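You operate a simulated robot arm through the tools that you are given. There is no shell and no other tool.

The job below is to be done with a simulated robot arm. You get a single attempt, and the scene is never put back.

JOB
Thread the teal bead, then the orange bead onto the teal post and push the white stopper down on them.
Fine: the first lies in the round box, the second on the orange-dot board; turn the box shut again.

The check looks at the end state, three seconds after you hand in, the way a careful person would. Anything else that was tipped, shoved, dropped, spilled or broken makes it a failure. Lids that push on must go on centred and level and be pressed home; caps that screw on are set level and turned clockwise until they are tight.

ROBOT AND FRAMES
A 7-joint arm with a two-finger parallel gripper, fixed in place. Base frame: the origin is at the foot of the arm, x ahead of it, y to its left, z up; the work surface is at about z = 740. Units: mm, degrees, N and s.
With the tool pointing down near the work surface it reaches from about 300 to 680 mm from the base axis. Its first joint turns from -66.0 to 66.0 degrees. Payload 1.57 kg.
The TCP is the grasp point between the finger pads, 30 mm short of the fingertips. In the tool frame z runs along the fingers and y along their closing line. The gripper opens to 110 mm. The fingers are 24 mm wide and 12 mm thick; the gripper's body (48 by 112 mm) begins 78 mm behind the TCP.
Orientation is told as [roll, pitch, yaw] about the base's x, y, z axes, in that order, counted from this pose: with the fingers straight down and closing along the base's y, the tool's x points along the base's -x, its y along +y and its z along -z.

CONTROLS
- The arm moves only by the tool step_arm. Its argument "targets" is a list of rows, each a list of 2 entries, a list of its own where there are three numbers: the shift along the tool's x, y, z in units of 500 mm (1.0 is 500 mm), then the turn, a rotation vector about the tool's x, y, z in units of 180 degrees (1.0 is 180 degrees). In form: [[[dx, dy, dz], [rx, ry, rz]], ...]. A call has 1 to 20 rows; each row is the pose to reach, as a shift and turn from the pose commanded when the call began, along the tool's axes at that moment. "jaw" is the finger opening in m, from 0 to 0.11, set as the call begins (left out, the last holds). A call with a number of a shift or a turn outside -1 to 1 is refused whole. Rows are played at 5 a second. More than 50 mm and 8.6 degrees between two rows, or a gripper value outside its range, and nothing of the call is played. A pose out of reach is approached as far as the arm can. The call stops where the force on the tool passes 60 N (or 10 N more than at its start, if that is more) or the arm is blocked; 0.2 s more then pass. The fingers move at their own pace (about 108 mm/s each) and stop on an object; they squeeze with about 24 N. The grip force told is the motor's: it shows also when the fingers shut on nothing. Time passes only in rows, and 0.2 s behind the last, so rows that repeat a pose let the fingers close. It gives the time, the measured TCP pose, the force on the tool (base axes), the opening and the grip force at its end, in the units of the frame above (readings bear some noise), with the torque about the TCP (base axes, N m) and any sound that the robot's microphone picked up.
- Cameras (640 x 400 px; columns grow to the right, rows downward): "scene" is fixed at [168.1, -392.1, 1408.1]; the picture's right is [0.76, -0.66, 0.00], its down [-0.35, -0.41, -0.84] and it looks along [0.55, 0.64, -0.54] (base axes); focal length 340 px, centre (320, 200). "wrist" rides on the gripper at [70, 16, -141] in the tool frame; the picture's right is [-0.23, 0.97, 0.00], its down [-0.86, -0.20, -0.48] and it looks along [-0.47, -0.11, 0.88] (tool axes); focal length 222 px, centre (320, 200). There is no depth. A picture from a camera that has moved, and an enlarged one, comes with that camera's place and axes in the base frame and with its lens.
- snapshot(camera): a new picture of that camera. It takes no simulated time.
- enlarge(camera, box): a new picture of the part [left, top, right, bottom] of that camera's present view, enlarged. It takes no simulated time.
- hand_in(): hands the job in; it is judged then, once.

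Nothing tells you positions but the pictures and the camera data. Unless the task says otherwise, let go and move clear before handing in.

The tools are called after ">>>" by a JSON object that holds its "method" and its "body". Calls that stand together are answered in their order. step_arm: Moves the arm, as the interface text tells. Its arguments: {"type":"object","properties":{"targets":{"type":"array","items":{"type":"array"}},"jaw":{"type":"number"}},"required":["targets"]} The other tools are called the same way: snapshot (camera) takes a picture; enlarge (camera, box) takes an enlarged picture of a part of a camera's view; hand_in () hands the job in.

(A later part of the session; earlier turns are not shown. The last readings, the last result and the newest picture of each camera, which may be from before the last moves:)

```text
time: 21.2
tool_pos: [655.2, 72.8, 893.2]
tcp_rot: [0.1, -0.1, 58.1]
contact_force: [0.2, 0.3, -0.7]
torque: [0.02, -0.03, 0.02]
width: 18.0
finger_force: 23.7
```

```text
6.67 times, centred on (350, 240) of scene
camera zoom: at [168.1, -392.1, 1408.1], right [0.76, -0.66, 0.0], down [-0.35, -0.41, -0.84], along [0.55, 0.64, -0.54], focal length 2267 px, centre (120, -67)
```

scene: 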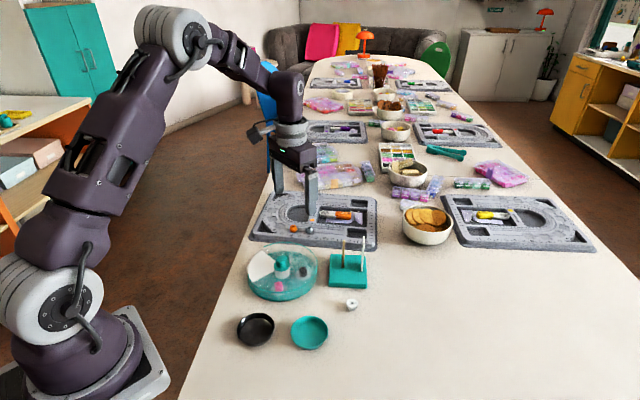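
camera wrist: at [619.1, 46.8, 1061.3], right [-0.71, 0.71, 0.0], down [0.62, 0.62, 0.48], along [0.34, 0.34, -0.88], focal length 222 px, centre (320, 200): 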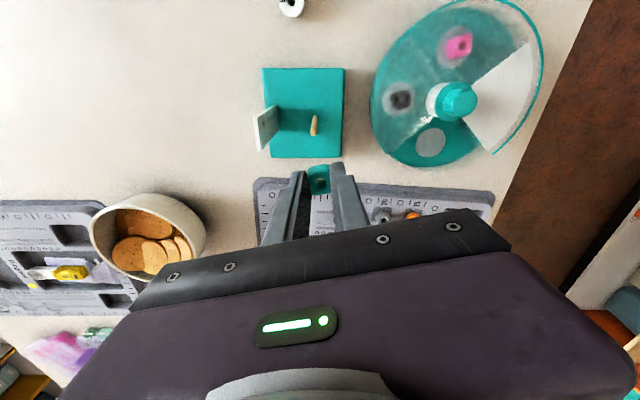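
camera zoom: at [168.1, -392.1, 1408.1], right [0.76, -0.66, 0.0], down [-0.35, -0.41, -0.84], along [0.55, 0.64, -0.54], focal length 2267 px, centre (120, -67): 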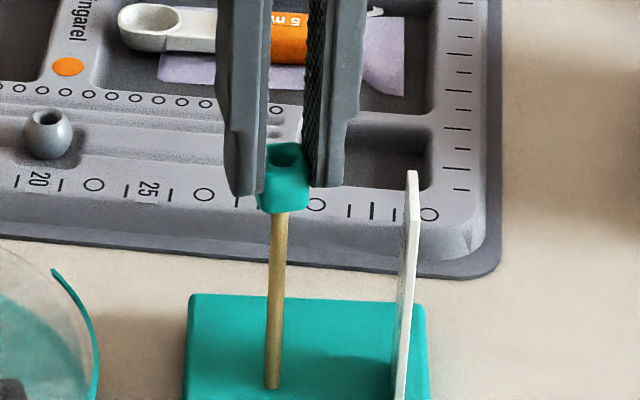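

Still no contact force; the rod tip is now at the bead's underside. Lowering in small steps.

>>> {"method": "step_arm", "body": {"targets": [[[0, 0, 0.005], [0, 0, 0]], [[0, 0, 0.01], [0, 0, 0]]]}}

>>> {"method": "enlarge", "body": {"camera": "wrist", "box": [300, 160, 340, 200]}}

```text
time: 21.8
tool_pos: [655.2, 74.4, 889.3]
tcp_rot: [0.0, -0.1, 58.1]
contact_force: [-5.1, -3.7, 11.8]
torque: [-0.16, 0.22, 0.03]
width: 18.1
finger_force: 23.6
```

```text
10.00 times, centred on (320, 180) of wrist
camera zoom: at [603.9, 22.7, 1030.9], right [-0.71, 0.71, 0.0], down [0.62, 0.62, 0.48], along [0.34, 0.34, -0.88], focal length 2221 px, centre (320, 400)
```

zoom: 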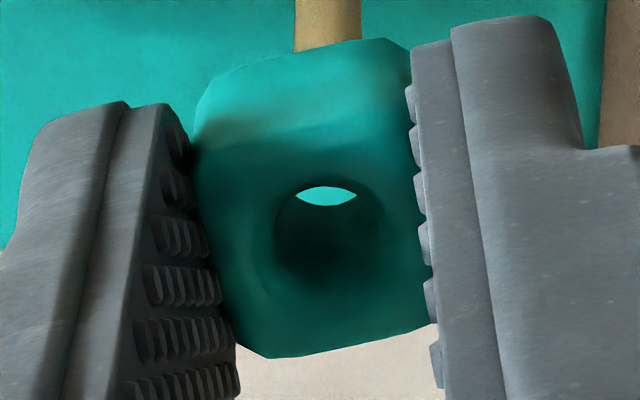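

The rod tip touches the rim and pushes the tool toward (-x, -y), so the bead is about 1.5 mm too far out. I'll lift slightly, shift, and try again.

>>> {"method": "step_arm", "body": {"targets": [[[0, 0, -0.008], [0, 0, 0]], [[0.0032, 0.0007, -0.008], [0, 0, 0]], [[0.0032, 0.0007, -0.003], [0, 0, 0]], [[0.0032, 0.0007, 0.001], [0, 0, 0]]]}}

>>> {"method": "enlarge", "body": {"camera": "wrist", "box": [300, 160, 340, 200]}}

```text
time: 22.8
tool_pos: [655.3, 73.0, 887.5]
tcp_rot: [-0.1, 0.0, 58.0]
contact_force: [0.1, 0.0, 0.7]
torque: [-0.03, -0.02, 0.01]
width: 18.2
finger_force: 24.3
```

```text
10.00 times, centred on (320, 180) of wrist
camera zoom: at [603.0, 22.1, 1029.6], right [-0.71, 0.71, 0.0], down [0.62, 0.62, 0.48], along [0.34, 0.34, -0.88], focal length 2221 px, centre (320, 400)
```

zoom: 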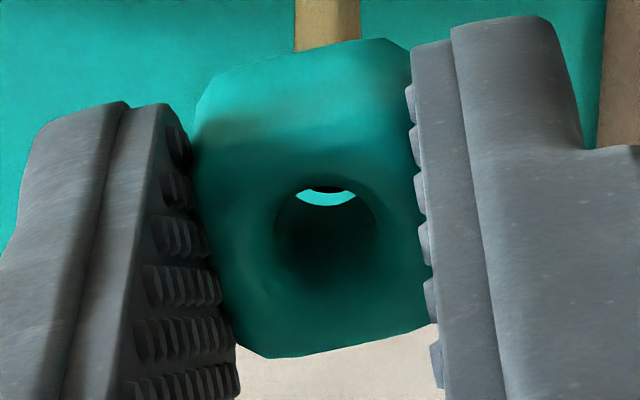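

No force now and the rod tip appears in the hole. Lowering further.

>>> {"method": "step_arm", "body": {"targets": [[[0, 0, 0.005], [0, 0, 0]], [[0, 0, 0.01], [0, 0, 0]]]}}

>>> {"method": "enlarge", "body": {"camera": "wrist", "box": [300, 160, 340, 200]}}

```text
time: 23.4
tool_pos: [653.6, 72.2, 882.3]
tcp_rot: [0.0, -0.1, 58.1]
contact_force: [0.4, 0.2, -0.3]
torque: [0.01, 0.02, 0.01]
width: 18.3
finger_force: 23.9
```

```text
10.00 times, centred on (320, 180) of wrist
camera zoom: at [603.0, 21.8, 1024.6], right [-0.71, 0.71, 0.0], down [0.62, 0.62, 0.48], along [0.34, 0.34, -0.88], focal length 2221 px, centre (320, 400)
```

zoom: 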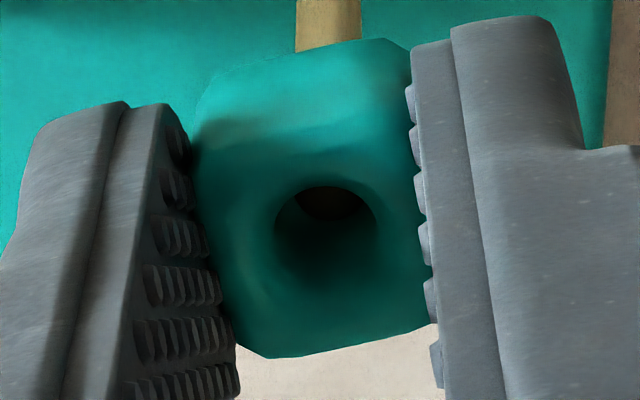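

The bead is on the rod. Lowering most of the way, keeping the gripper body above the ruler.

>>> {"method": "step_arm", "body": {"targets": [[[0, 0, 0.02], [0, 0, 0]], [[0, 0, 0.04], [0, 0, 0]], [[0, 0, 0.06], [0, 0, 0]], [[0, 0, 0.08], [0, 0, 0]], [[0, 0, 0.1], [0, 0, 0]], [[0, 0, 0.114], [0, 0, 0]], [[0, 0, 0.114], [0, 0, 0]]]}}

>>> {"method": "enlarge", "body": {"camera": "wrist", "box": [260, 100, 380, 220]}}

>>> {"method": "enlarge", "body": {"camera": "scene", "box": [300, 190, 400, 290]}}

```text
time: 25.0
tool_pos: [654.2, 73.5, 826.5]
tcp_rot: [-0.1, -0.1, 58.1]
contact_force: [-0.2, -0.4, -0.3]
torque: [-0.02, 0.02, 0.0]
width: 18.4
finger_force: 24.0
```

```text
3.33 times, centred on (320, 160) of wrist
camera zoom: at [602.7, 22.3, 967.7], right [-0.71, 0.71, 0.0], down [0.62, 0.62, 0.48], along [0.34, 0.34, -0.88], focal length 740 px, centre (320, 333)
```

zoom: 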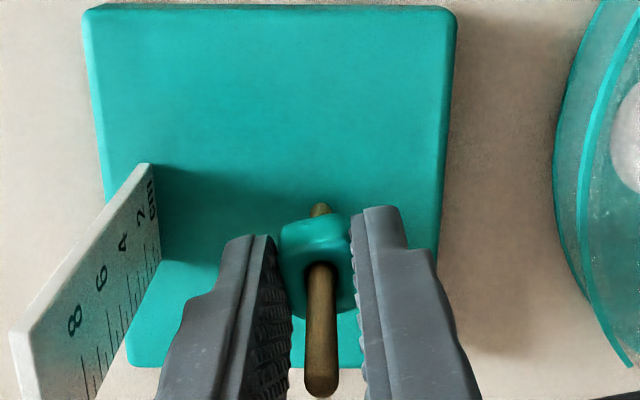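

```text
4.00 times, centred on (350, 240) of scene
camera zoom: at [168.1, -392.1, 1408.1], right [0.76, -0.66, 0.0], down [-0.35, -0.41, -0.84], along [0.55, 0.64, -0.54], focal length 1360 px, centre (200, 40)
```

zoom: 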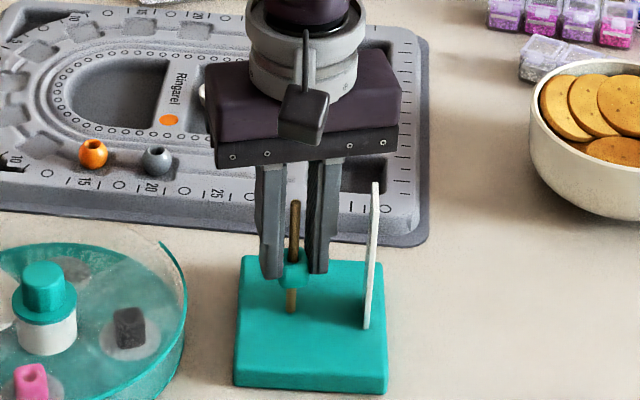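

Threaded and well down. Opening modestly to let the bead slide down the rod.

>>> {"method": "step_arm", "body": {"targets": [[[0, 0, 0], [0, 0, 0]], [[0, 0, 0], [0, 0, 0]], [[0, 0, 0], [0, 0, 0]]], "jaw": 0.034}}

>>> {"method": "enlarge", "body": {"camera": "wrist", "box": [260, 100, 380, 220]}}

>>> {"method": "enlarge", "body": {"camera": "scene", "box": [300, 190, 400, 290]}}

```text
time: 25.8
tool_pos: [654.3, 72.3, 828.1]
tcp_rot: [0.0, -0.2, 58.0]
contact_force: [0.1, -0.6, -0.4]
torque: [0.0, 0.02, 0.02]
width: 34.1
finger_force: 0.0
```

```text
3.33 times, centred on (320, 160) of wrist
camera zoom: at [602.6, 22.3, 967.8], right [-0.71, 0.71, 0.0], down [0.62, 0.62, 0.48], along [0.34, 0.34, -0.88], focal length 740 px, centre (320, 333)
```

zoom: 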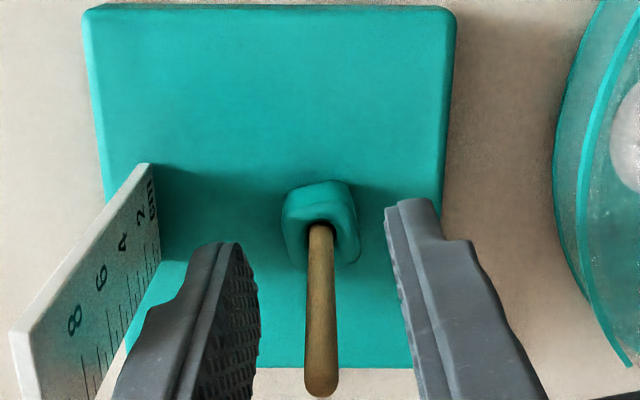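

```text
4.00 times, centred on (350, 240) of scene
camera zoom: at [168.1, -392.1, 1408.1], right [0.76, -0.66, 0.0], down [-0.35, -0.41, -0.84], along [0.55, 0.64, -0.54], focal length 1360 px, centre (200, 40)
```

zoom: 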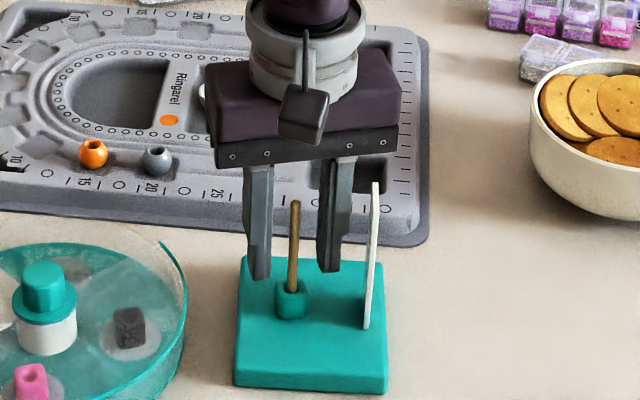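

The teal bead is seated at the base of the rod. I'll rise clear, then go back to the knob to turn the box shut.

>>> {"method": "step_arm", "body": {"targets": [[[0, 0, -0.06], [0, 0, 0]], [[0, 0, -0.13], [0, 0, 0]], [[0, 0, -0.186], [0, 0, 0]], [[-0.0032, 0.027, -0.186], [0, 0, 0.0395]], [[-0.0064, 0.0539, -0.186], [0, 0, 0.079]], [[-0.0096, 0.0809, -0.186], [0, 0, 0.1185]], [[-0.0128, 0.1079, -0.186], [0, 0, 0.158]], [[-0.016, 0.1348, -0.186], [0, 0, 0.1975]], [[-0.0192, 0.1618, -0.186], [0, 0, 0.237]], [[-0.0224, 0.1888, -0.186], [0, 0, 0.2765]], [[-0.0256, 0.2157, -0.186], [0, 0, 0.316]], [[-0.0288, 0.2427, -0.186], [0, 0, 0.3555]], [[-0.032, 0.2697, -0.186], [0, 0, 0.395]], [[-0.0352, 0.2966, -0.186], [0, 0, 0.4345]], [[-0.0384, 0.3236, -0.186], [0, 0, 0.474]], [[-0.0384, 0.3236, -0.186], [0, 0, 0.474]]]}}

>>> {"method": "enlarge", "body": {"camera": "wrist", "box": [240, 60, 400, 220]}}

>>> {"method": "enlarge", "body": {"camera": "scene", "box": [240, 200, 400, 300]}}

```text
time: 29.2
tool_pos: [526.9, 175.7, 918.8]
tcp_rot: [0.1, 0.0, -27.3]
contact_force: [-0.2, -0.6, 0.3]
torque: [-0.01, 0.01, 0.0]
width: 34.0
finger_force: 0.0
```

```text
2.50 times, centred on (320, 140) of wrist
camera zoom: at [471.7, 221.1, 1060.5], right [0.65, 0.76, 0.0], down [0.67, -0.57, 0.48], along [0.37, -0.31, -0.88], focal length 555 px, centre (320, 350)
```

zoom: 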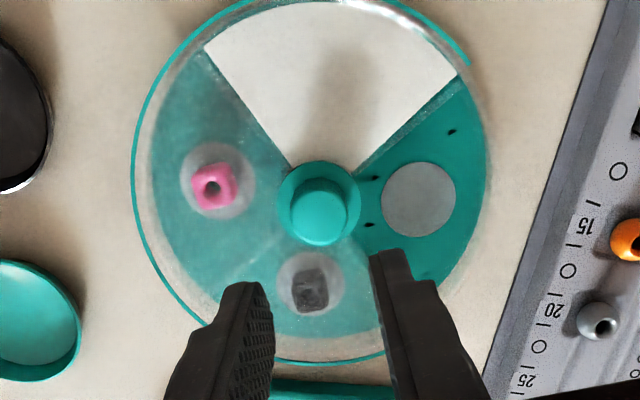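

```text
4.00 times, centred on (320, 250) of scene
camera zoom: at [168.1, -392.1, 1408.1], right [0.76, -0.66, 0.0], down [-0.35, -0.41, -0.84], along [0.55, 0.64, -0.54], focal length 1360 px, centre (320, 0)
```

zoom: 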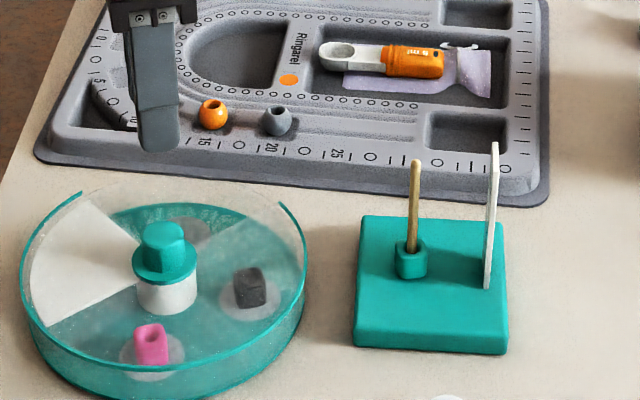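

Positioned exactly as when I released the knob. Opening wider, descending, and closing on it.

>>> {"method": "step_arm", "body": {"targets": [[[0, 0, 0], [0, 0, 0]], [[0, 0, 0.06], [0, 0, 0]], [[0, 0, 0.12], [0, 0, 0]], [[0, 0, 0.17], [0, 0, 0]], [[0, 0, 0.202], [0, 0, 0]], [[0, 0, 0.202], [0, 0, 0]]], "jaw": 0.06}}

>>> {"method": "step_arm", "body": {"targets": [[[0, 0, 0], [0, 0, 0]], [[0, 0, 0], [0, 0, 0]], [[0, 0, 0], [0, 0, 0]], [[0, 0, 0], [0, 0, 0]]], "jaw": 0.0}}

>>> {"method": "enlarge", "body": {"camera": "wrist", "box": [200, 20, 440, 230]}}

```text
time: 30.6
tool_pos: [527.7, 174.4, 817.5]
tcp_rot: [0.0, -0.1, -27.2]
contact_force: [-1.0, -0.1, -0.3]
torque: [0.02, 0.01, 0.02]
width: 60.0
finger_force: 0.0
```

```text
time: 31.6
tool_pos: [527.1, 174.2, 818.0]
tcp_rot: [0.1, 0.0, -27.2]
contact_force: [0.1, -0.3, -0.1]
torque: [-0.08, -0.03, -0.02]
width: 26.8
finger_force: 23.9
```

```text
1.90 times, centred on (320, 125) of wrist
camera zoom: at [471.8, 221.0, 959.3], right [0.65, 0.76, 0.0], down [0.67, -0.57, 0.48], along [0.37, -0.31, -0.88], focal length 423 px, centre (320, 343)
```

zoom: 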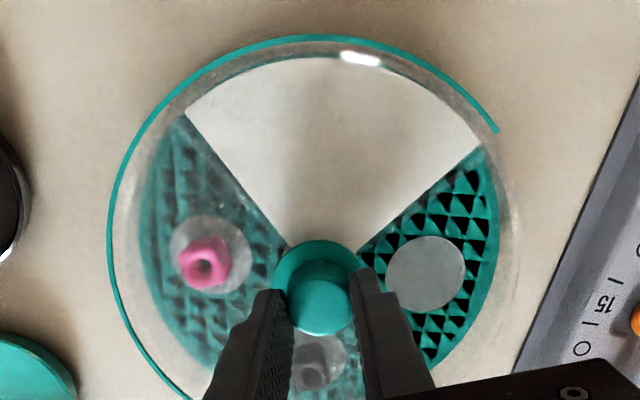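

Knob gripped again. Turning counter-clockwise 90° to close the box.

>>> {"method": "step_arm", "body": {"targets": [[[0, 0, 0], [0, 0, -0.0417]], [[0, 0, 0], [0, 0, -0.0833]], [[0, 0, 0], [0, 0, -0.125]], [[0, 0, 0], [0, 0, -0.1667]], [[0, 0, 0], [0, 0, -0.2083]], [[0, 0, 0], [0, 0, -0.25]], [[0, 0, 0], [0, 0, -0.2917]], [[0, 0, 0], [0, 0, -0.3333]], [[0, 0, 0], [0, 0, -0.375]], [[0, 0, 0], [0, 0, -0.4167]], [[0, 0, 0], [0, 0, -0.4583]], [[0, 0, 0], [0, 0, -0.5]], [[0, 0, 0], [0, 0, -0.5]]]}}

>>> {"method": "enlarge", "body": {"camera": "wrist", "box": [200, 20, 440, 230]}}

>>> {"method": "enlarge", "body": {"camera": "scene", "box": [230, 210, 350, 310]}}

```text
time: 34.4
tool_pos: [527.4, 174.9, 818.0]
tcp_rot: [-0.1, -0.1, 63.0]
contact_force: [0.0, 0.1, -0.8]
torque: [0.01, -0.03, 0.04]
width: 26.7
finger_force: 23.8
```

```text
1.90 times, centred on (320, 125) of wrist
camera zoom: at [480.0, 119.8, 959.8], right [-0.76, 0.65, 0.0], down [0.57, 0.67, 0.48], along [0.31, 0.37, -0.88], focal length 423 px, centre (320, 343)
```

zoom: 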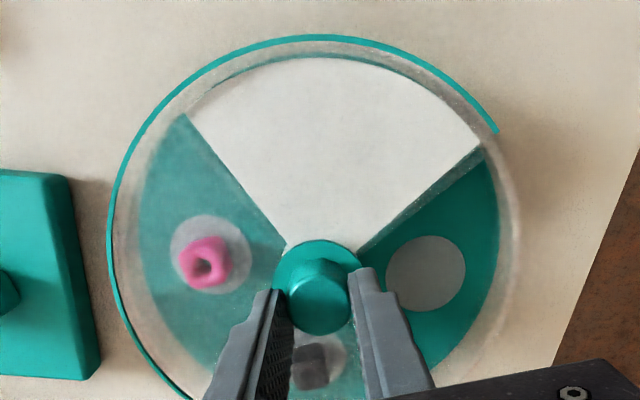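

```text
4.00 times, centred on (290, 260) of scene
camera zoom: at [168.2, -392.1, 1408.1], right [0.76, -0.66, 0.0], down [-0.35, -0.41, -0.84], along [0.55, 0.64, -0.54], focal length 1360 px, centre (440, -40)
```

zoom: 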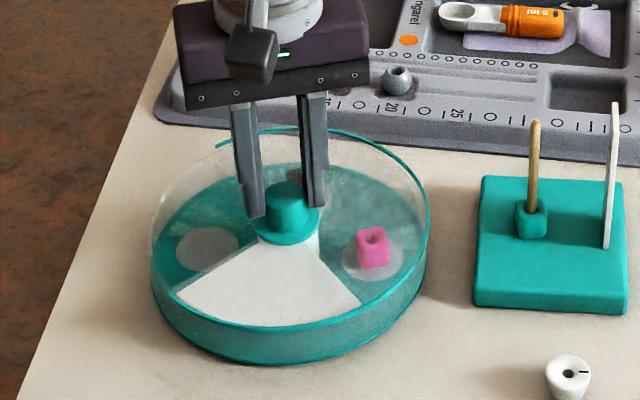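

The base turned together with the lid this time, since the white sector swung to the front, so the lid has friction and the box isn't held down. I'll turn clockwise a little, without pressing, to see whether the body rides back with the lid.

>>> {"method": "step_arm", "body": {"targets": [[[0, 0, 0], [0, 0, 0.0417]], [[0, 0, 0], [0, 0, 0.0833]], [[0, 0, 0], [0, 0, 0.0833]]]}}

>>> {"method": "enlarge", "body": {"camera": "wrist", "box": [200, 20, 440, 230]}}

>>> {"method": "enlarge", "body": {"camera": "scene", "box": [230, 210, 350, 310]}}

```text
time: 35.2
tool_pos: [526.7, 175.3, 819.1]
tcp_rot: [0.0, -0.1, 47.7]
contact_force: [0.6, 0.3, -0.1]
torque: [0.01, -0.04, 0.01]
width: 27.2
finger_force: 23.5
```

```text
1.90 times, centred on (320, 125) of wrist
camera zoom: at [467.5, 133.8, 959.8], right [-0.57, 0.82, 0.0], down [0.72, 0.5, 0.48], along [0.39, 0.27, -0.88], focal length 423 px, centre (320, 343)
```

zoom: 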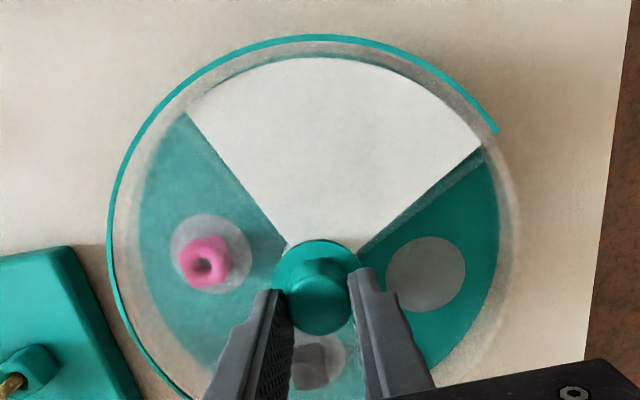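

```text
4.00 times, centred on (290, 260) of scene
camera zoom: at [168.2, -392.1, 1408.1], right [0.76, -0.66, 0.0], down [-0.35, -0.41, -0.84], along [0.55, 0.64, -0.54], focal length 1360 px, centre (440, -40)
```

zoom: 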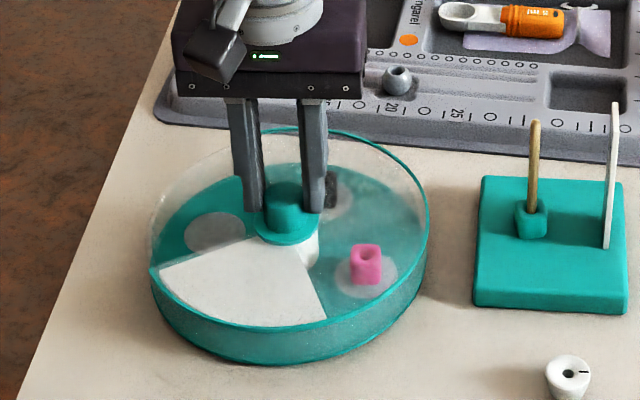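

The body rides with the lid, so I'll first bring everything back to the box's original orientation.

>>> {"method": "step_arm", "body": {"targets": [[[0, 0, 0], [0, 0, 0.0417]], [[0, 0, 0], [0, 0, 0.0833]], [[0, 0, 0], [0, 0, 0.125]], [[0, 0, 0], [0, 0, 0.1667]], [[0, 0, 0], [0, 0, 0.2083]], [[0, 0, 0], [0, 0, 0.25]], [[0, 0, 0], [0, 0, 0.2917]], [[0, 0, 0], [0, 0, 0.3333]], [[0, 0, 0], [0, 0, 0.375]], [[0, 0, 0], [0, 0, 0.4167]], [[0, 0, 0], [0, 0, 0.4167]]]}}

>>> {"method": "enlarge", "body": {"camera": "wrist", "box": [200, 20, 440, 230]}}

>>> {"method": "enlarge", "body": {"camera": "scene", "box": [230, 210, 350, 310]}}

```text
time: 37.6
tool_pos: [526.5, 175.3, 817.7]
tcp_rot: [0.1, 0.0, -27.4]
contact_force: [-0.5, -0.3, 0.5]
torque: [0.0, -0.03, -0.01]
width: 26.8
finger_force: 24.1
```

```text
1.90 times, centred on (320, 125) of wrist
camera zoom: at [471.9, 221.1, 959.8], right [0.65, 0.76, 0.0], down [0.67, -0.57, 0.48], along [0.36, -0.31, -0.88], focal length 423 px, centre (320, 343)
```

zoom: 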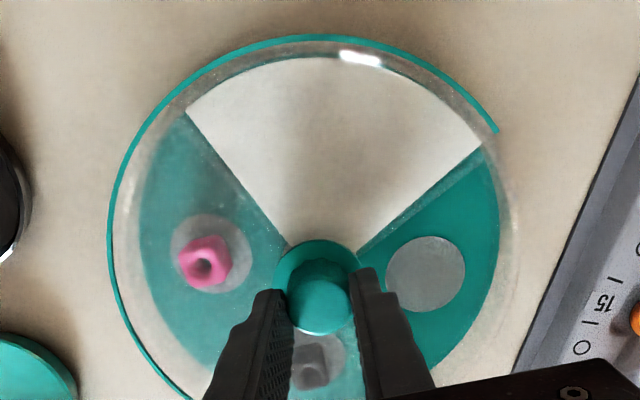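

```text
4.00 times, centred on (290, 260) of scene
camera zoom: at [168.2, -392.1, 1408.1], right [0.76, -0.66, 0.0], down [-0.35, -0.41, -0.84], along [0.55, 0.64, -0.54], focal length 1360 px, centre (440, -40)
```

zoom: 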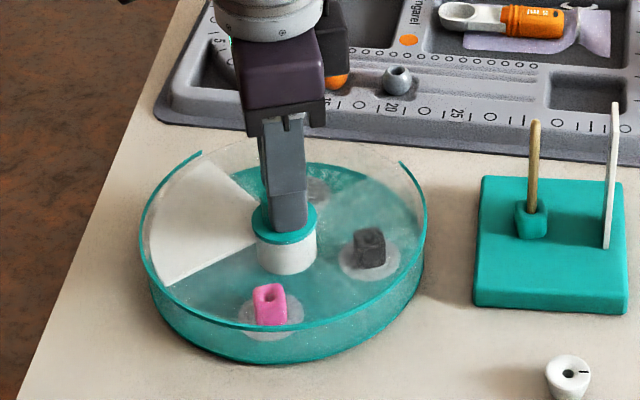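

The body is back in its original orientation with nothing else moved. Now I'll press down lightly on the knob so table friction holds the base, checking the force first.

>>> {"method": "step_arm", "body": {"targets": [[[0, 0, 0.001], [0, 0, 0]], [[0, 0, 0.002], [0, 0, 0]], [[0, 0, 0.002], [0, 0, 0]]]}}

```text
time: 38.4
tool_pos: [527.6, 172.6, 818.6]
tcp_rot: [0.1, 0.0, -27.1]
contact_force: [-2.4, 0.3, 10.9]
torque: [0.1, 0.26, -0.02]
width: 26.6
finger_force: 23.8
```

About 11 N downward. Trying a small counter-clockwise turn under this load.

>>> {"method": "step_arm", "body": {"targets": [[[0, 0, 0.0005], [0, 0, -0.03]], [[0, 0, 0.0005], [0, 0, -0.06]], [[0, 0, 0.0005], [0, 0, -0.09]], [[0, 0, 0.0005], [0, 0, -0.09]]]}}

>>> {"method": "enlarge", "body": {"camera": "wrist", "box": [200, 20, 440, 230]}}

>>> {"method": "enlarge", "body": {"camera": "scene", "box": [230, 210, 350, 310]}}

```text
time: 39.4
tool_pos: [526.9, 174.9, 819.3]
tcp_rot: [0.1, -0.1, -10.9]
contact_force: [-1.8, 2.4, 18.4]
torque: [0.09, 0.02, -0.01]
width: 26.7
finger_force: 24.1
```

```text
1.90 times, centred on (320, 125) of wrist
camera zoom: at [461.0, 203.9, 959.2], right [0.41, 0.91, 0.0], down [0.8, -0.36, 0.48], along [0.44, -0.19, -0.88], focal length 423 px, centre (320, 343)
```

zoom: 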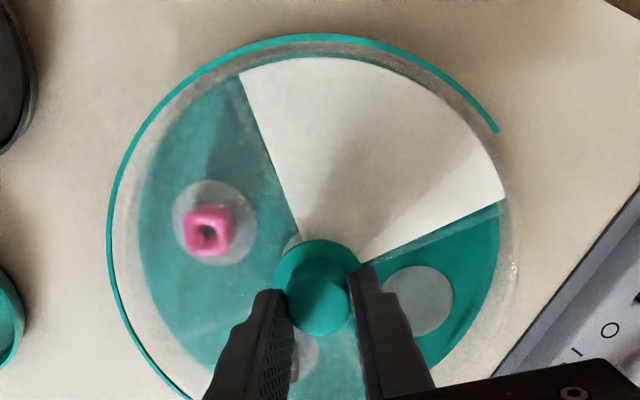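

```text
4.00 times, centred on (290, 260) of scene
camera zoom: at [167.7, -392.1, 1408.1], right [0.76, -0.66, 0.0], down [-0.35, -0.41, -0.84], along [0.55, 0.64, -0.54], focal length 1360 px, centre (440, -40)
```

zoom: 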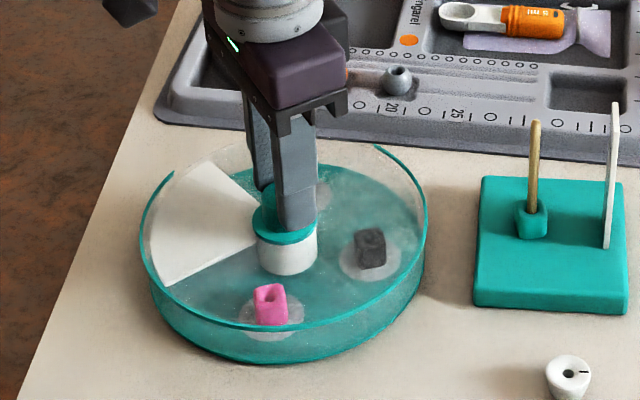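

Pressing works: the lid turns while the base stays put. Completing the turn.

>>> {"method": "step_arm", "body": {"targets": [[[0, 0, 0], [0, 0, -0.041]], [[0, 0, 0], [0, 0, -0.082]], [[0, 0, 0], [0, 0, -0.123]], [[0, 0, 0], [0, 0, -0.164]], [[0, 0, 0], [0, 0, -0.205]], [[0, 0, 0], [0, 0, -0.246]], [[0, 0, 0], [0, 0, -0.287]], [[0, 0, 0], [0, 0, -0.328]], [[0, 0, 0], [0, 0, -0.369]], [[0, 0, 0], [0, 0, -0.41]], [[0, 0, 0], [0, 0, -0.41]]]}}

>>> {"method": "enlarge", "body": {"camera": "wrist", "box": [200, 20, 440, 230]}}

>>> {"method": "enlarge", "body": {"camera": "scene", "box": [230, 210, 350, 310]}}

```text
time: 41.8
tool_pos: [525.9, 173.3, 816.5]
tcp_rot: [0.0, 0.2, 62.8]
contact_force: [-1.9, 3.0, 2.2]
torque: [0.44, 0.31, 0.04]
width: 26.9
finger_force: 23.6
```

```text
1.90 times, centred on (320, 125) of wrist
camera zoom: at [479.5, 118.9, 957.9], right [-0.76, 0.65, 0.0], down [0.57, 0.67, 0.48], along [0.31, 0.36, -0.88], focal length 423 px, centre (320, 343)
```

zoom: 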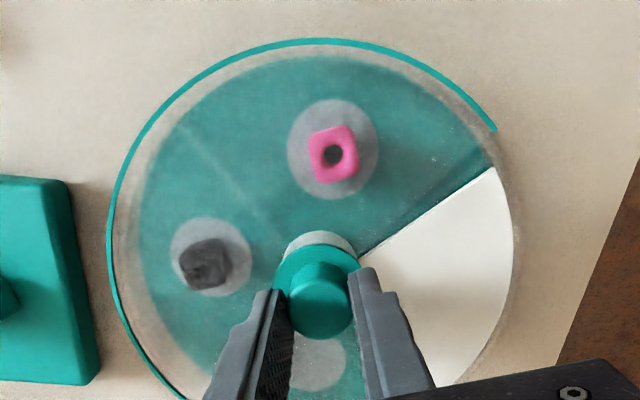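

```text
4.00 times, centred on (290, 260) of scene
camera zoom: at [168.0, -392.0, 1408.1], right [0.76, -0.66, 0.0], down [-0.35, -0.41, -0.84], along [0.55, 0.64, -0.54], focal length 1360 px, centre (440, -40)
```

zoom: 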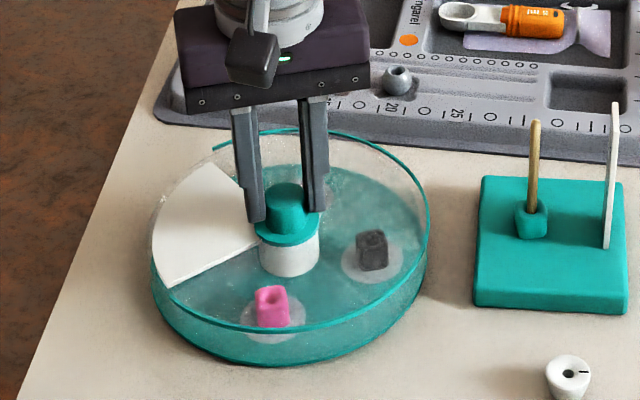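

The opening is back over the white sector, as at the start. Releasing and rising to check.

>>> {"method": "step_arm", "body": {"targets": [[[0, 0, 0], [0, 0, 0]], [[0, 0, 0], [0, 0, 0]], [[0, 0, -0.06], [0, 0, 0]], [[0, 0, -0.14], [0, 0, 0]], [[0, 0, -0.2], [0, 0, 0]], [[0, 0, -0.2], [0, 0, 0]]], "jaw": 0.06}}

>>> {"method": "enlarge", "body": {"camera": "wrist", "box": [220, 40, 420, 200]}}

>>> {"method": "enlarge", "body": {"camera": "scene", "box": [245, 235, 325, 305]}}

```text
time: 43.2
tool_pos: [525.0, 175.2, 917.8]
tcp_rot: [0.0, -0.1, 62.9]
contact_force: [0.1, -0.3, -0.1]
torque: [-0.01, 0.0, -0.01]
width: 60.1
finger_force: 0.1
```

```text
2.50 times, centred on (320, 120) of wrist
camera zoom: at [479.5, 120.4, 1058.4], right [-0.76, 0.65, 0.0], down [0.57, 0.67, 0.48], along [0.31, 0.37, -0.88], focal length 555 px, centre (320, 400)
```

zoom: 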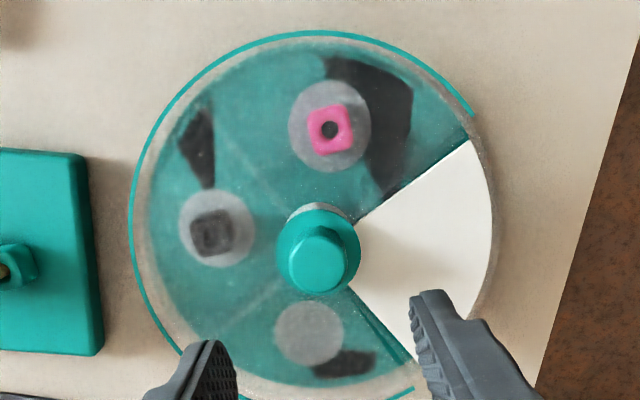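

```text
5.71 times, centred on (285, 270) of scene
camera zoom: at [168.1, -392.1, 1408.1], right [0.76, -0.66, 0.0], down [-0.35, -0.41, -0.84], along [0.55, 0.64, -0.54], focal length 1943 px, centre (520, -200)
```

zoom: 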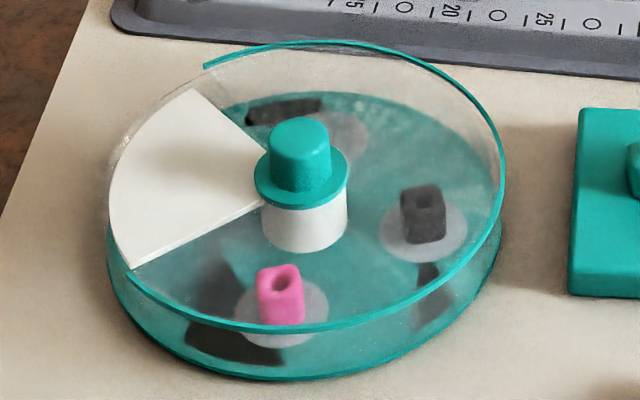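

The lid is nearly where it started; it may be about 1.5° short. I'll zoom in on the wedge edges to decide if a touch-up is needed.

>>> {"method": "enlarge", "body": {"camera": "wrist", "box": [320, 80, 400, 190]}}

>>> {"method": "enlarge", "body": {"camera": "scene", "box": [242, 235, 302, 295]}}

```text
3.64 times, centred on (360, 135) of wrist
camera zoom: at [479.5, 120.4, 1058.4], right [-0.76, 0.65, 0.0], down [0.57, 0.67, 0.48], along [0.31, 0.37, -0.88], focal length 808 px, centre (174, 436)
```

zoom: 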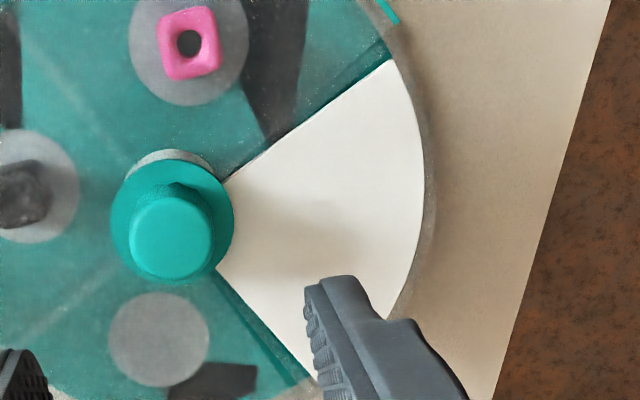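

```text
6.67 times, centred on (272, 265) of scene
camera zoom: at [168.1, -392.1, 1408.1], right [0.76, -0.66, 0.0], down [-0.35, -0.41, -0.84], along [0.55, 0.64, -0.54], focal length 2267 px, centre (640, -233)
```

zoom: 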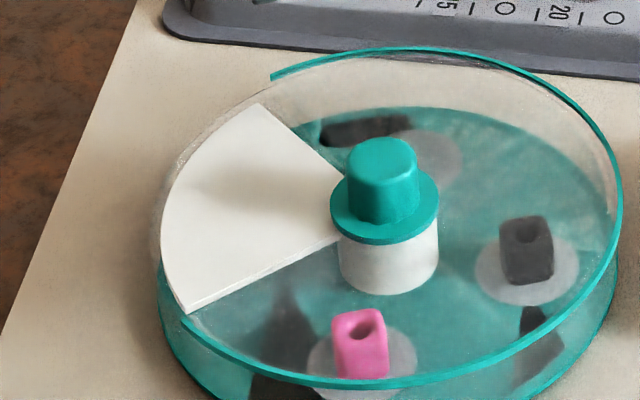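

I'll do a small touch-up: re-grip, press lightly, and turn about 2° further counter-clockwise.

>>> {"method": "step_arm", "body": {"targets": [[[0, 0, 0.06], [0, 0, 0]], [[0, 0, 0.12], [0, 0, 0]], [[0, 0, 0.17], [0, 0, 0]], [[0, 0, 0.1985], [0, 0, 0]], [[0, 0, 0.1985], [0, 0, 0]]]}}

>>> {"method": "step_arm", "body": {"targets": [[[0, 0, 0], [0, 0, 0]], [[0, 0, 0], [0, 0, 0]], [[0, 0, 0], [0, 0, 0]], [[0, 0, 0], [0, 0, 0]]], "jaw": 0.0}}

>>> {"method": "step_arm", "body": {"targets": [[[0, 0, 0.0015], [0, 0, 0]], [[0, 0, 0.0025], [0, 0, 0]], [[0, 0, 0.0025], [0, 0, -0.006]], [[0, 0, 0.0025], [0, 0, -0.011]], [[0, 0, 0.0025], [0, 0, -0.011]]]}}

>>> {"method": "enlarge", "body": {"camera": "scene", "box": [245, 235, 325, 305]}}

```text
time: 44.4
tool_pos: [527.8, 173.8, 816.4]
tcp_rot: [-0.1, -0.1, 62.8]
contact_force: [0.0, -0.3, -0.1]
torque: [0.0, 0.04, -0.03]
width: 59.9
finger_force: 0.1
```

```text
time: 45.4
tool_pos: [527.3, 173.8, 816.5]
tcp_rot: [-0.1, 0.0, 62.8]
contact_force: [-0.1, 0.4, 0.4]
torque: [-0.06, 0.03, -0.01]
width: 26.7
finger_force: 23.9
```

```text
time: 46.6
tool_pos: [527.7, 175.1, 816.8]
tcp_rot: [-0.1, -0.1, 64.9]
contact_force: [-3.1, -2.9, 21.7]
torque: [-0.17, 0.16, 0.0]
width: 26.8
finger_force: 23.5
```

```text
5.71 times, centred on (285, 270) of scene
camera zoom: at [167.6, -392.3, 1408.1], right [0.76, -0.66, 0.0], down [-0.35, -0.41, -0.84], along [0.55, 0.64, -0.54], focal length 1943 px, centre (520, -200)
```

zoom: 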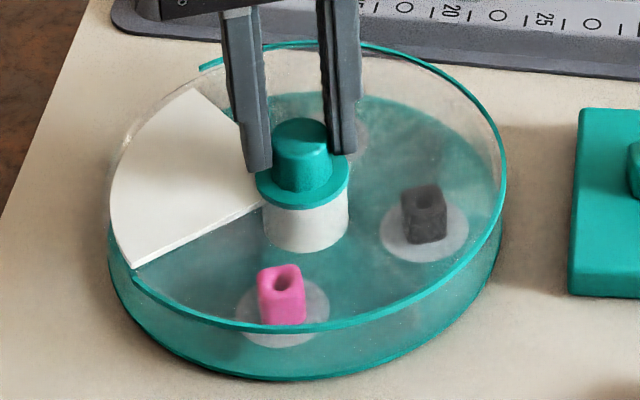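

Both rim ends now match the starting picture. Unload, release and rise.

>>> {"method": "step_arm", "body": {"targets": [[[0, 0, -0.0025], [0, 0, 0]], [[0, 0, -0.0025], [0, 0, 0]]]}}

>>> {"method": "step_arm", "body": {"targets": [[[0, 0, 0], [0, 0, 0]], [[0, 0, 0], [0, 0, 0]], [[0, 0, -0.06], [0, 0, 0]], [[0, 0, -0.14], [0, 0, 0]], [[0, 0, -0.22], [0, 0, 0]], [[0, 0, -0.22], [0, 0, 0]]], "jaw": 0.06}}

>>> {"method": "enlarge", "body": {"camera": "scene", "box": [245, 235, 325, 305]}}

```text
time: 47.2
tool_pos: [526.4, 175.5, 818.4]
tcp_rot: [0.1, -0.1, 64.8]
contact_force: [-0.3, -0.4, -1.1]
torque: [0.0, -0.03, 0.01]
width: 26.6
finger_force: 24.4
```

```text
time: 48.6
tool_pos: [527.8, 175.8, 929.9]
tcp_rot: [0.0, -0.1, 64.6]
contact_force: [0.8, 1.4, 1.1]
torque: [0.02, 0.0, 0.0]
width: 59.8
finger_force: 0.0
```

```text
5.71 times, centred on (285, 270) of scene
camera zoom: at [168.1, -392.1, 1408.1], right [0.76, -0.66, 0.0], down [-0.35, -0.41, -0.84], along [0.55, 0.64, -0.54], focal length 1943 px, centre (520, -200)
```

zoom: 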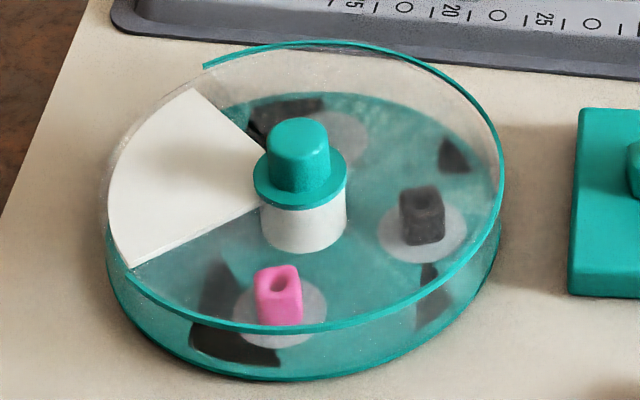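

The lid sits closed over the white sector at rest (it settles to the same spot both times), so the box is done. Now I'll go for the orange bead, first moving partway and yawing to about 20°.

>>> {"method": "step_arm", "body": {"targets": [[[-0.036, -0.01, 0], [0, 0, 0.0415]], [[-0.072, -0.02, 0], [0, 0, 0.083]], [[-0.108, -0.03, 0], [0, 0, 0.1245]], [[-0.144, -0.04, 0], [0, 0, 0.166]], [[-0.18, -0.05, 0], [0, 0, 0.2075]], [[-0.2155, -0.06, 0], [0, 0, 0.249]], [[-0.2155, -0.06, 0], [0, 0, 0.249]]], "jaw": 0.036}}

```text
time: 50.2
tool_pos: [600.3, 260.6, 929.3]
tcp_rot: [0.1, -0.1, 19.8]
contact_force: [0.3, 0.3, 1.2]
torque: [-0.02, -0.03, 0.0]
width: 35.8
finger_force: 0.1
```

At (600, 260), yaw 20°. Tilting the fingers 15° outward while moving out above the bead, staying high.

>>> {"method": "step_arm", "body": {"targets": [[[-0.026, 0.005, 0.03], [0, -0.021, 0]], [[-0.052, 0.01, 0.06], [0, -0.042, 0]], [[-0.078, 0.016, 0.09], [0, -0.063, 0]], [[-0.1034, 0.021, 0.12], [0, -0.0833, 0]], [[-0.1034, 0.021, 0.12], [0, -0.0833, 0]]]}}

>>> {"method": "snapshot", "body": {"camera": "wrist"}}

>>> {"method": "enlarge", "body": {"camera": "wrist", "box": [260, 120, 380, 230]}}

>>> {"method": "enlarge", "body": {"camera": "scene", "box": [260, 180, 340, 260]}}

```text
time: 51.4
tool_pos: [644.5, 287.9, 868.5]
tcp_rot: [0.0, -15.1, 19.9]
contact_force: [-0.2, -0.1, -0.8]
torque: [0.01, -0.02, 0.0]
width: 35.9
finger_force: 0.1
```

```text
taken
camera wrist: at [540.9, 267.1, 986.4], right [-0.13, 0.99, 0.06], down [0.73, 0.05, 0.68], along [0.68, 0.13, -0.73], focal length 222 px, centre (320, 200)
```

wrist: 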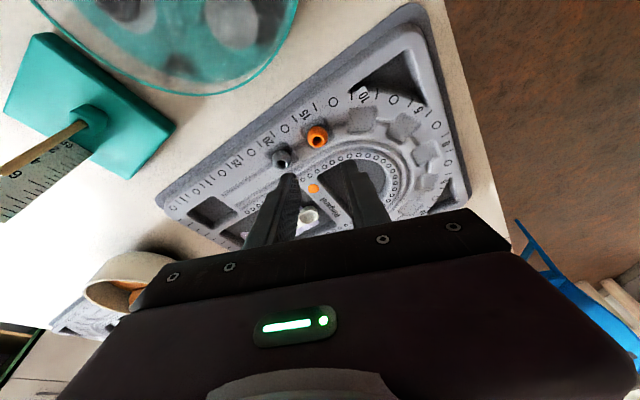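

```text
3.64 times, centred on (320, 175) of wrist
camera zoom: at [540.9, 267.1, 986.4], right [-0.13, 0.99, 0.06], down [0.73, 0.05, 0.68], along [0.68, 0.13, -0.73], focal length 808 px, centre (320, 291)
```

zoom: 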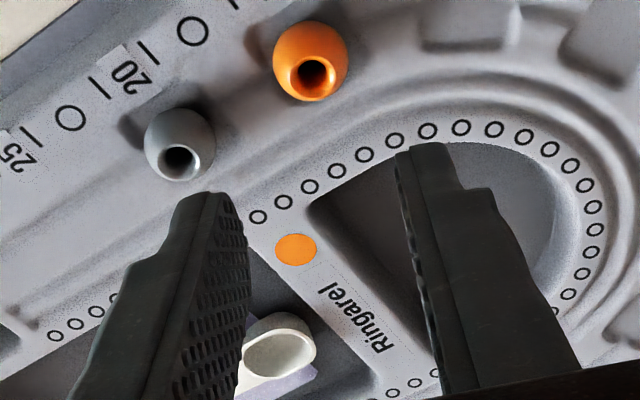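

```text
5.00 times, centred on (300, 220) of scene
camera zoom: at [168.1, -392.1, 1408.1], right [0.76, -0.66, 0.0], down [-0.35, -0.41, -0.84], along [0.55, 0.64, -0.54], focal length 1700 px, centre (420, 100)
```

zoom: 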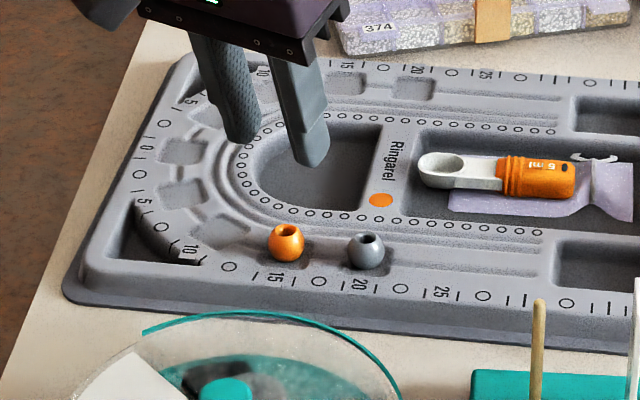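

The tilted pose is reachable. The bead is at (652.5, 291.5, 768.7), about 21.6 mm wide, with the board surface near z≈762. Descending to just above the bead to recheck.

>>> {"method": "step_arm", "body": {"targets": [[[0.0053, 0.0008, 0.0434], [0, 0, 0]], [[0.0106, 0.0015, 0.0868], [0, 0, 0]], [[0.0106, 0.0015, 0.0868], [0, 0, 0]]]}}

>>> {"method": "enlarge", "body": {"camera": "wrist", "box": [260, 120, 380, 230]}}

>>> {"method": "enlarge", "body": {"camera": "scene", "box": [260, 190, 320, 250]}}

```text
time: 52.2
tool_pos: [652.7, 288.9, 823.8]
tcp_rot: [0.0, -15.1, 19.8]
contact_force: [-0.2, 0.2, -1.2]
torque: [-0.03, -0.01, -0.04]
width: 36.4
finger_force: 0.1
```

```text
3.64 times, centred on (320, 175) of wrist
camera zoom: at [547.2, 268.8, 943.2], right [-0.13, 0.99, 0.06], down [0.73, 0.05, 0.68], along [0.67, 0.13, -0.73], focal length 808 px, centre (320, 291)
```

zoom: 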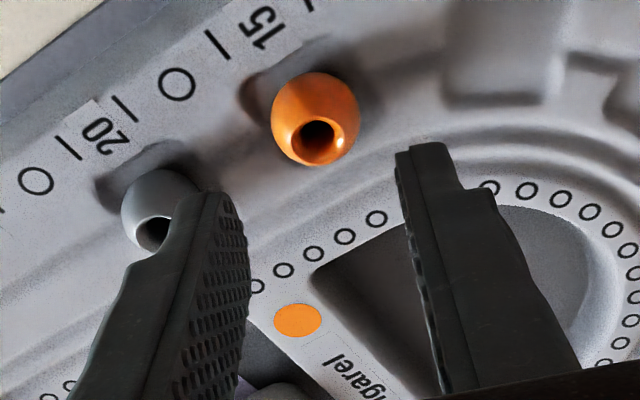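

```text
6.67 times, centred on (290, 220) of scene
camera zoom: at [168.1, -392.1, 1408.1], right [0.76, -0.66, 0.0], down [-0.35, -0.41, -0.84], along [0.55, 0.64, -0.54], focal length 2267 px, centre (520, 67)
```

zoom: 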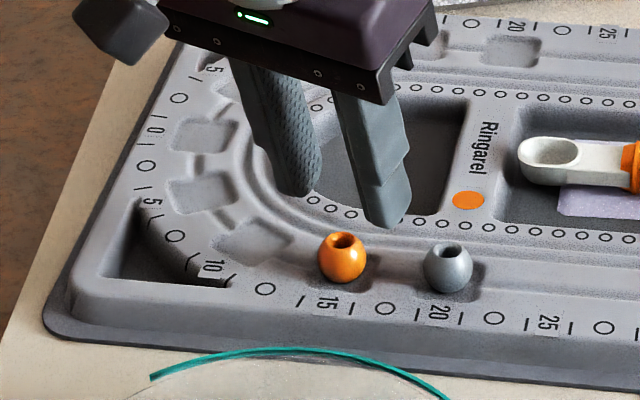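

Alignment predicted at bead offset (4, 1, 26) in the tool frame, as planned. Descending to straddle the bead, with a 1 mm lateral trim.

>>> {"method": "step_arm", "body": {"targets": [[[0.004, 0.002, 0.015], [0, 0, 0]], [[0.009, 0.002, 0.033], [0, 0, 0]], [[0.013, 0.002, 0.0483], [0, 0, 0]], [[0.013, 0.002, 0.0483], [0, 0, 0]]]}}

>>> {"method": "enlarge", "body": {"camera": "wrist", "box": [260, 120, 380, 230]}}

>>> {"method": "enlarge", "body": {"camera": "scene", "box": [260, 190, 320, 250]}}

```text
time: 53.2
tool_pos: [651.1, 290.3, 800.1]
tcp_rot: [-0.1, -15.1, 19.9]
contact_force: [-0.5, 0.6, -0.3]
torque: [-0.02, -0.03, 0.02]
width: 36.1
finger_force: 0.1
```

```text
3.64 times, centred on (320, 175) of wrist
camera zoom: at [546.5, 270.4, 918.5], right [-0.13, 0.99, 0.06], down [0.73, 0.05, 0.68], along [0.67, 0.13, -0.73], focal length 808 px, centre (320, 291)
```

zoom: 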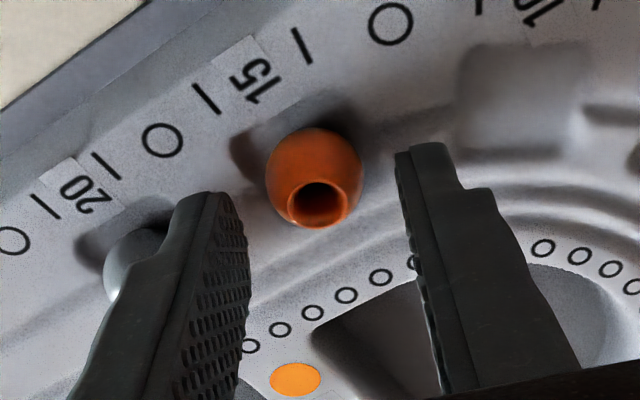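

```text
6.67 times, centred on (290, 220) of scene
camera zoom: at [168.1, -392.1, 1408.1], right [0.76, -0.66, 0.0], down [-0.35, -0.41, -0.84], along [0.55, 0.64, -0.54], focal length 2267 px, centre (520, 67)
```

zoom: 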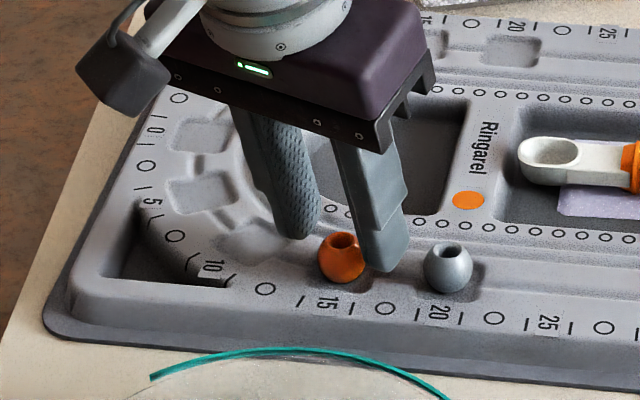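

Fingers straddle the bead well. Lowering the last 5 to 6 mm gently.

>>> {"method": "step_arm", "body": {"targets": [[[0.0014, 0, 0.0053], [0, 0, 0]], [[0.0028, 0, 0.0106], [0, 0, 0]], [[0.0028, 0, 0.0106], [0, 0, 0]]]}}

>>> {"method": "enlarge", "body": {"camera": "scene", "box": [270, 200, 320, 250]}}

```text
time: 54.0
tool_pos: [650.6, 290.3, 794.9]
tcp_rot: [0.0, -15.1, 19.8]
contact_force: [0.0, -0.6, 0.6]
torque: [-0.02, 0.01, 0.04]
width: 36.1
finger_force: 0.1
```

```text
8.00 times, centred on (295, 225) of scene
camera zoom: at [168.1, -392.1, 1408.1], right [0.76, -0.66, 0.0], down [-0.35, -0.41, -0.84], along [0.55, 0.64, -0.54], focal length 2720 px, centre (520, 0)
```

zoom: 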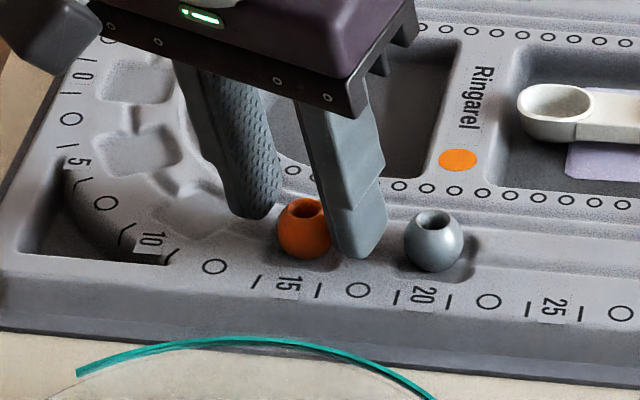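

No contact yet. Another 1 mm down, then close.

>>> {"method": "step_arm", "body": {"targets": [[[0.0005, 0, 0.002], [0, 0, 0]], [[0.0005, 0, 0.002], [0, 0, 0]]]}}

>>> {"method": "step_arm", "body": {"targets": [[[0, 0, 0], [0, 0, 0]], [[0, 0, 0], [0, 0, 0]], [[0, 0, 0], [0, 0, 0]], [[0, 0, 0], [0, 0, 0]]], "jaw": 0.0}}

>>> {"method": "enlarge", "body": {"camera": "scene", "box": [270, 200, 320, 250]}}

>>> {"method": "enlarge", "body": {"camera": "wrist", "box": [260, 120, 380, 230]}}

```text
time: 54.6
tool_pos: [649.8, 291.4, 794.0]
tcp_rot: [-0.1, -15.1, 19.9]
contact_force: [0.2, -0.8, -0.1]
torque: [-0.02, 0.01, 0.01]
width: 36.0
finger_force: 0.1
```

```text
time: 55.6
tool_pos: [651.3, 290.9, 793.7]
tcp_rot: [0.0, -15.2, 19.9]
contact_force: [0.3, -0.4, -1.2]
torque: [0.0, 0.02, 0.01]
width: 19.5
finger_force: 23.8
```

```text
8.00 times, centred on (295, 225) of scene
camera zoom: at [168.1, -392.1, 1408.1], right [0.76, -0.66, 0.0], down [-0.35, -0.41, -0.84], along [0.55, 0.64, -0.54], focal length 2720 px, centre (520, 0)
```

zoom: 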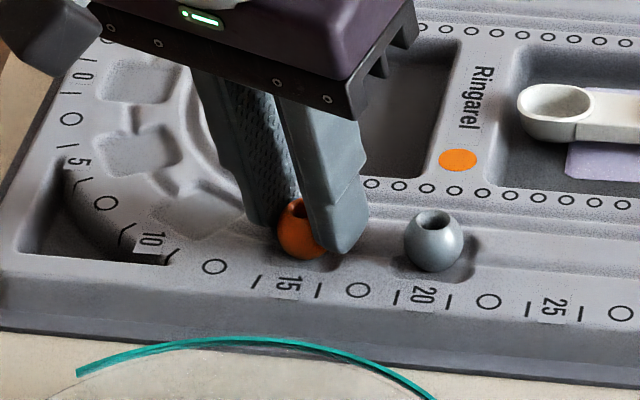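

```text
3.64 times, centred on (320, 175) of wrist
camera zoom: at [546.4, 270.4, 912.0], right [-0.13, 0.99, 0.06], down [0.73, 0.05, 0.68], along [0.67, 0.13, -0.73], focal length 808 px, centre (320, 291)
```

zoom: 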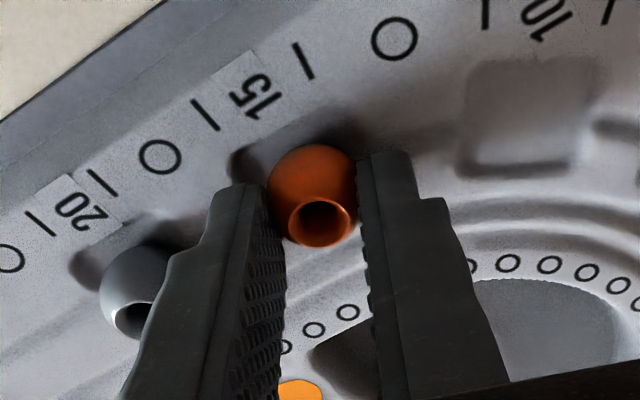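

Bead gripped at 19.5 mm. Lifting straight up in base z.

>>> {"method": "step_arm", "body": {"targets": [[[-0.0052, 0, -0.0193], [0, 0, 0]], [[-0.0155, 0, -0.058], [0, 0, 0]], [[-0.0311, 0, -0.1159], [0, 0, 0]], [[-0.0492, 0, -0.1835], [0, 0, 0]], [[-0.0673, 0, -0.2512], [0, 0, 0]], [[-0.0673, 0, -0.2512], [0, 0, 0]]]}}

>>> {"method": "enlarge", "body": {"camera": "wrist", "box": [260, 120, 380, 230]}}

>>> {"method": "enlarge", "body": {"camera": "scene", "box": [260, 120, 360, 220]}}

```text
time: 57.0
tool_pos: [650.1, 291.3, 923.8]
tcp_rot: [-0.1, -15.0, 20.0]
contact_force: [0.2, -0.8, 0.2]
torque: [-0.01, -0.02, -0.03]
width: 19.4
finger_force: 23.8
```

```text
3.64 times, centred on (320, 175) of wrist
camera zoom: at [546.5, 270.1, 1041.8], right [-0.13, 0.99, 0.06], down [0.73, 0.05, 0.68], along [0.67, 0.13, -0.73], focal length 808 px, centre (320, 291)
```

zoom: 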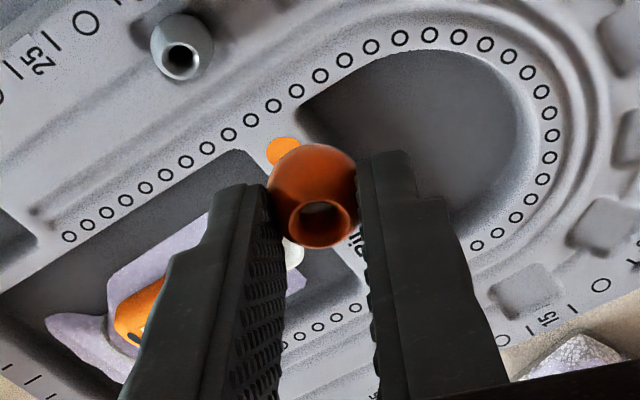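

```text
4.00 times, centred on (310, 170) of scene
camera zoom: at [168.1, -392.1, 1408.1], right [0.76, -0.66, 0.0], down [-0.35, -0.41, -0.84], along [0.55, 0.64, -0.54], focal length 1360 px, centre (360, 320)
```

zoom: 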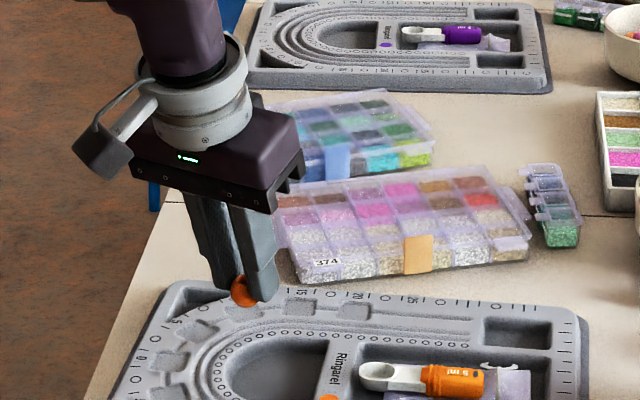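

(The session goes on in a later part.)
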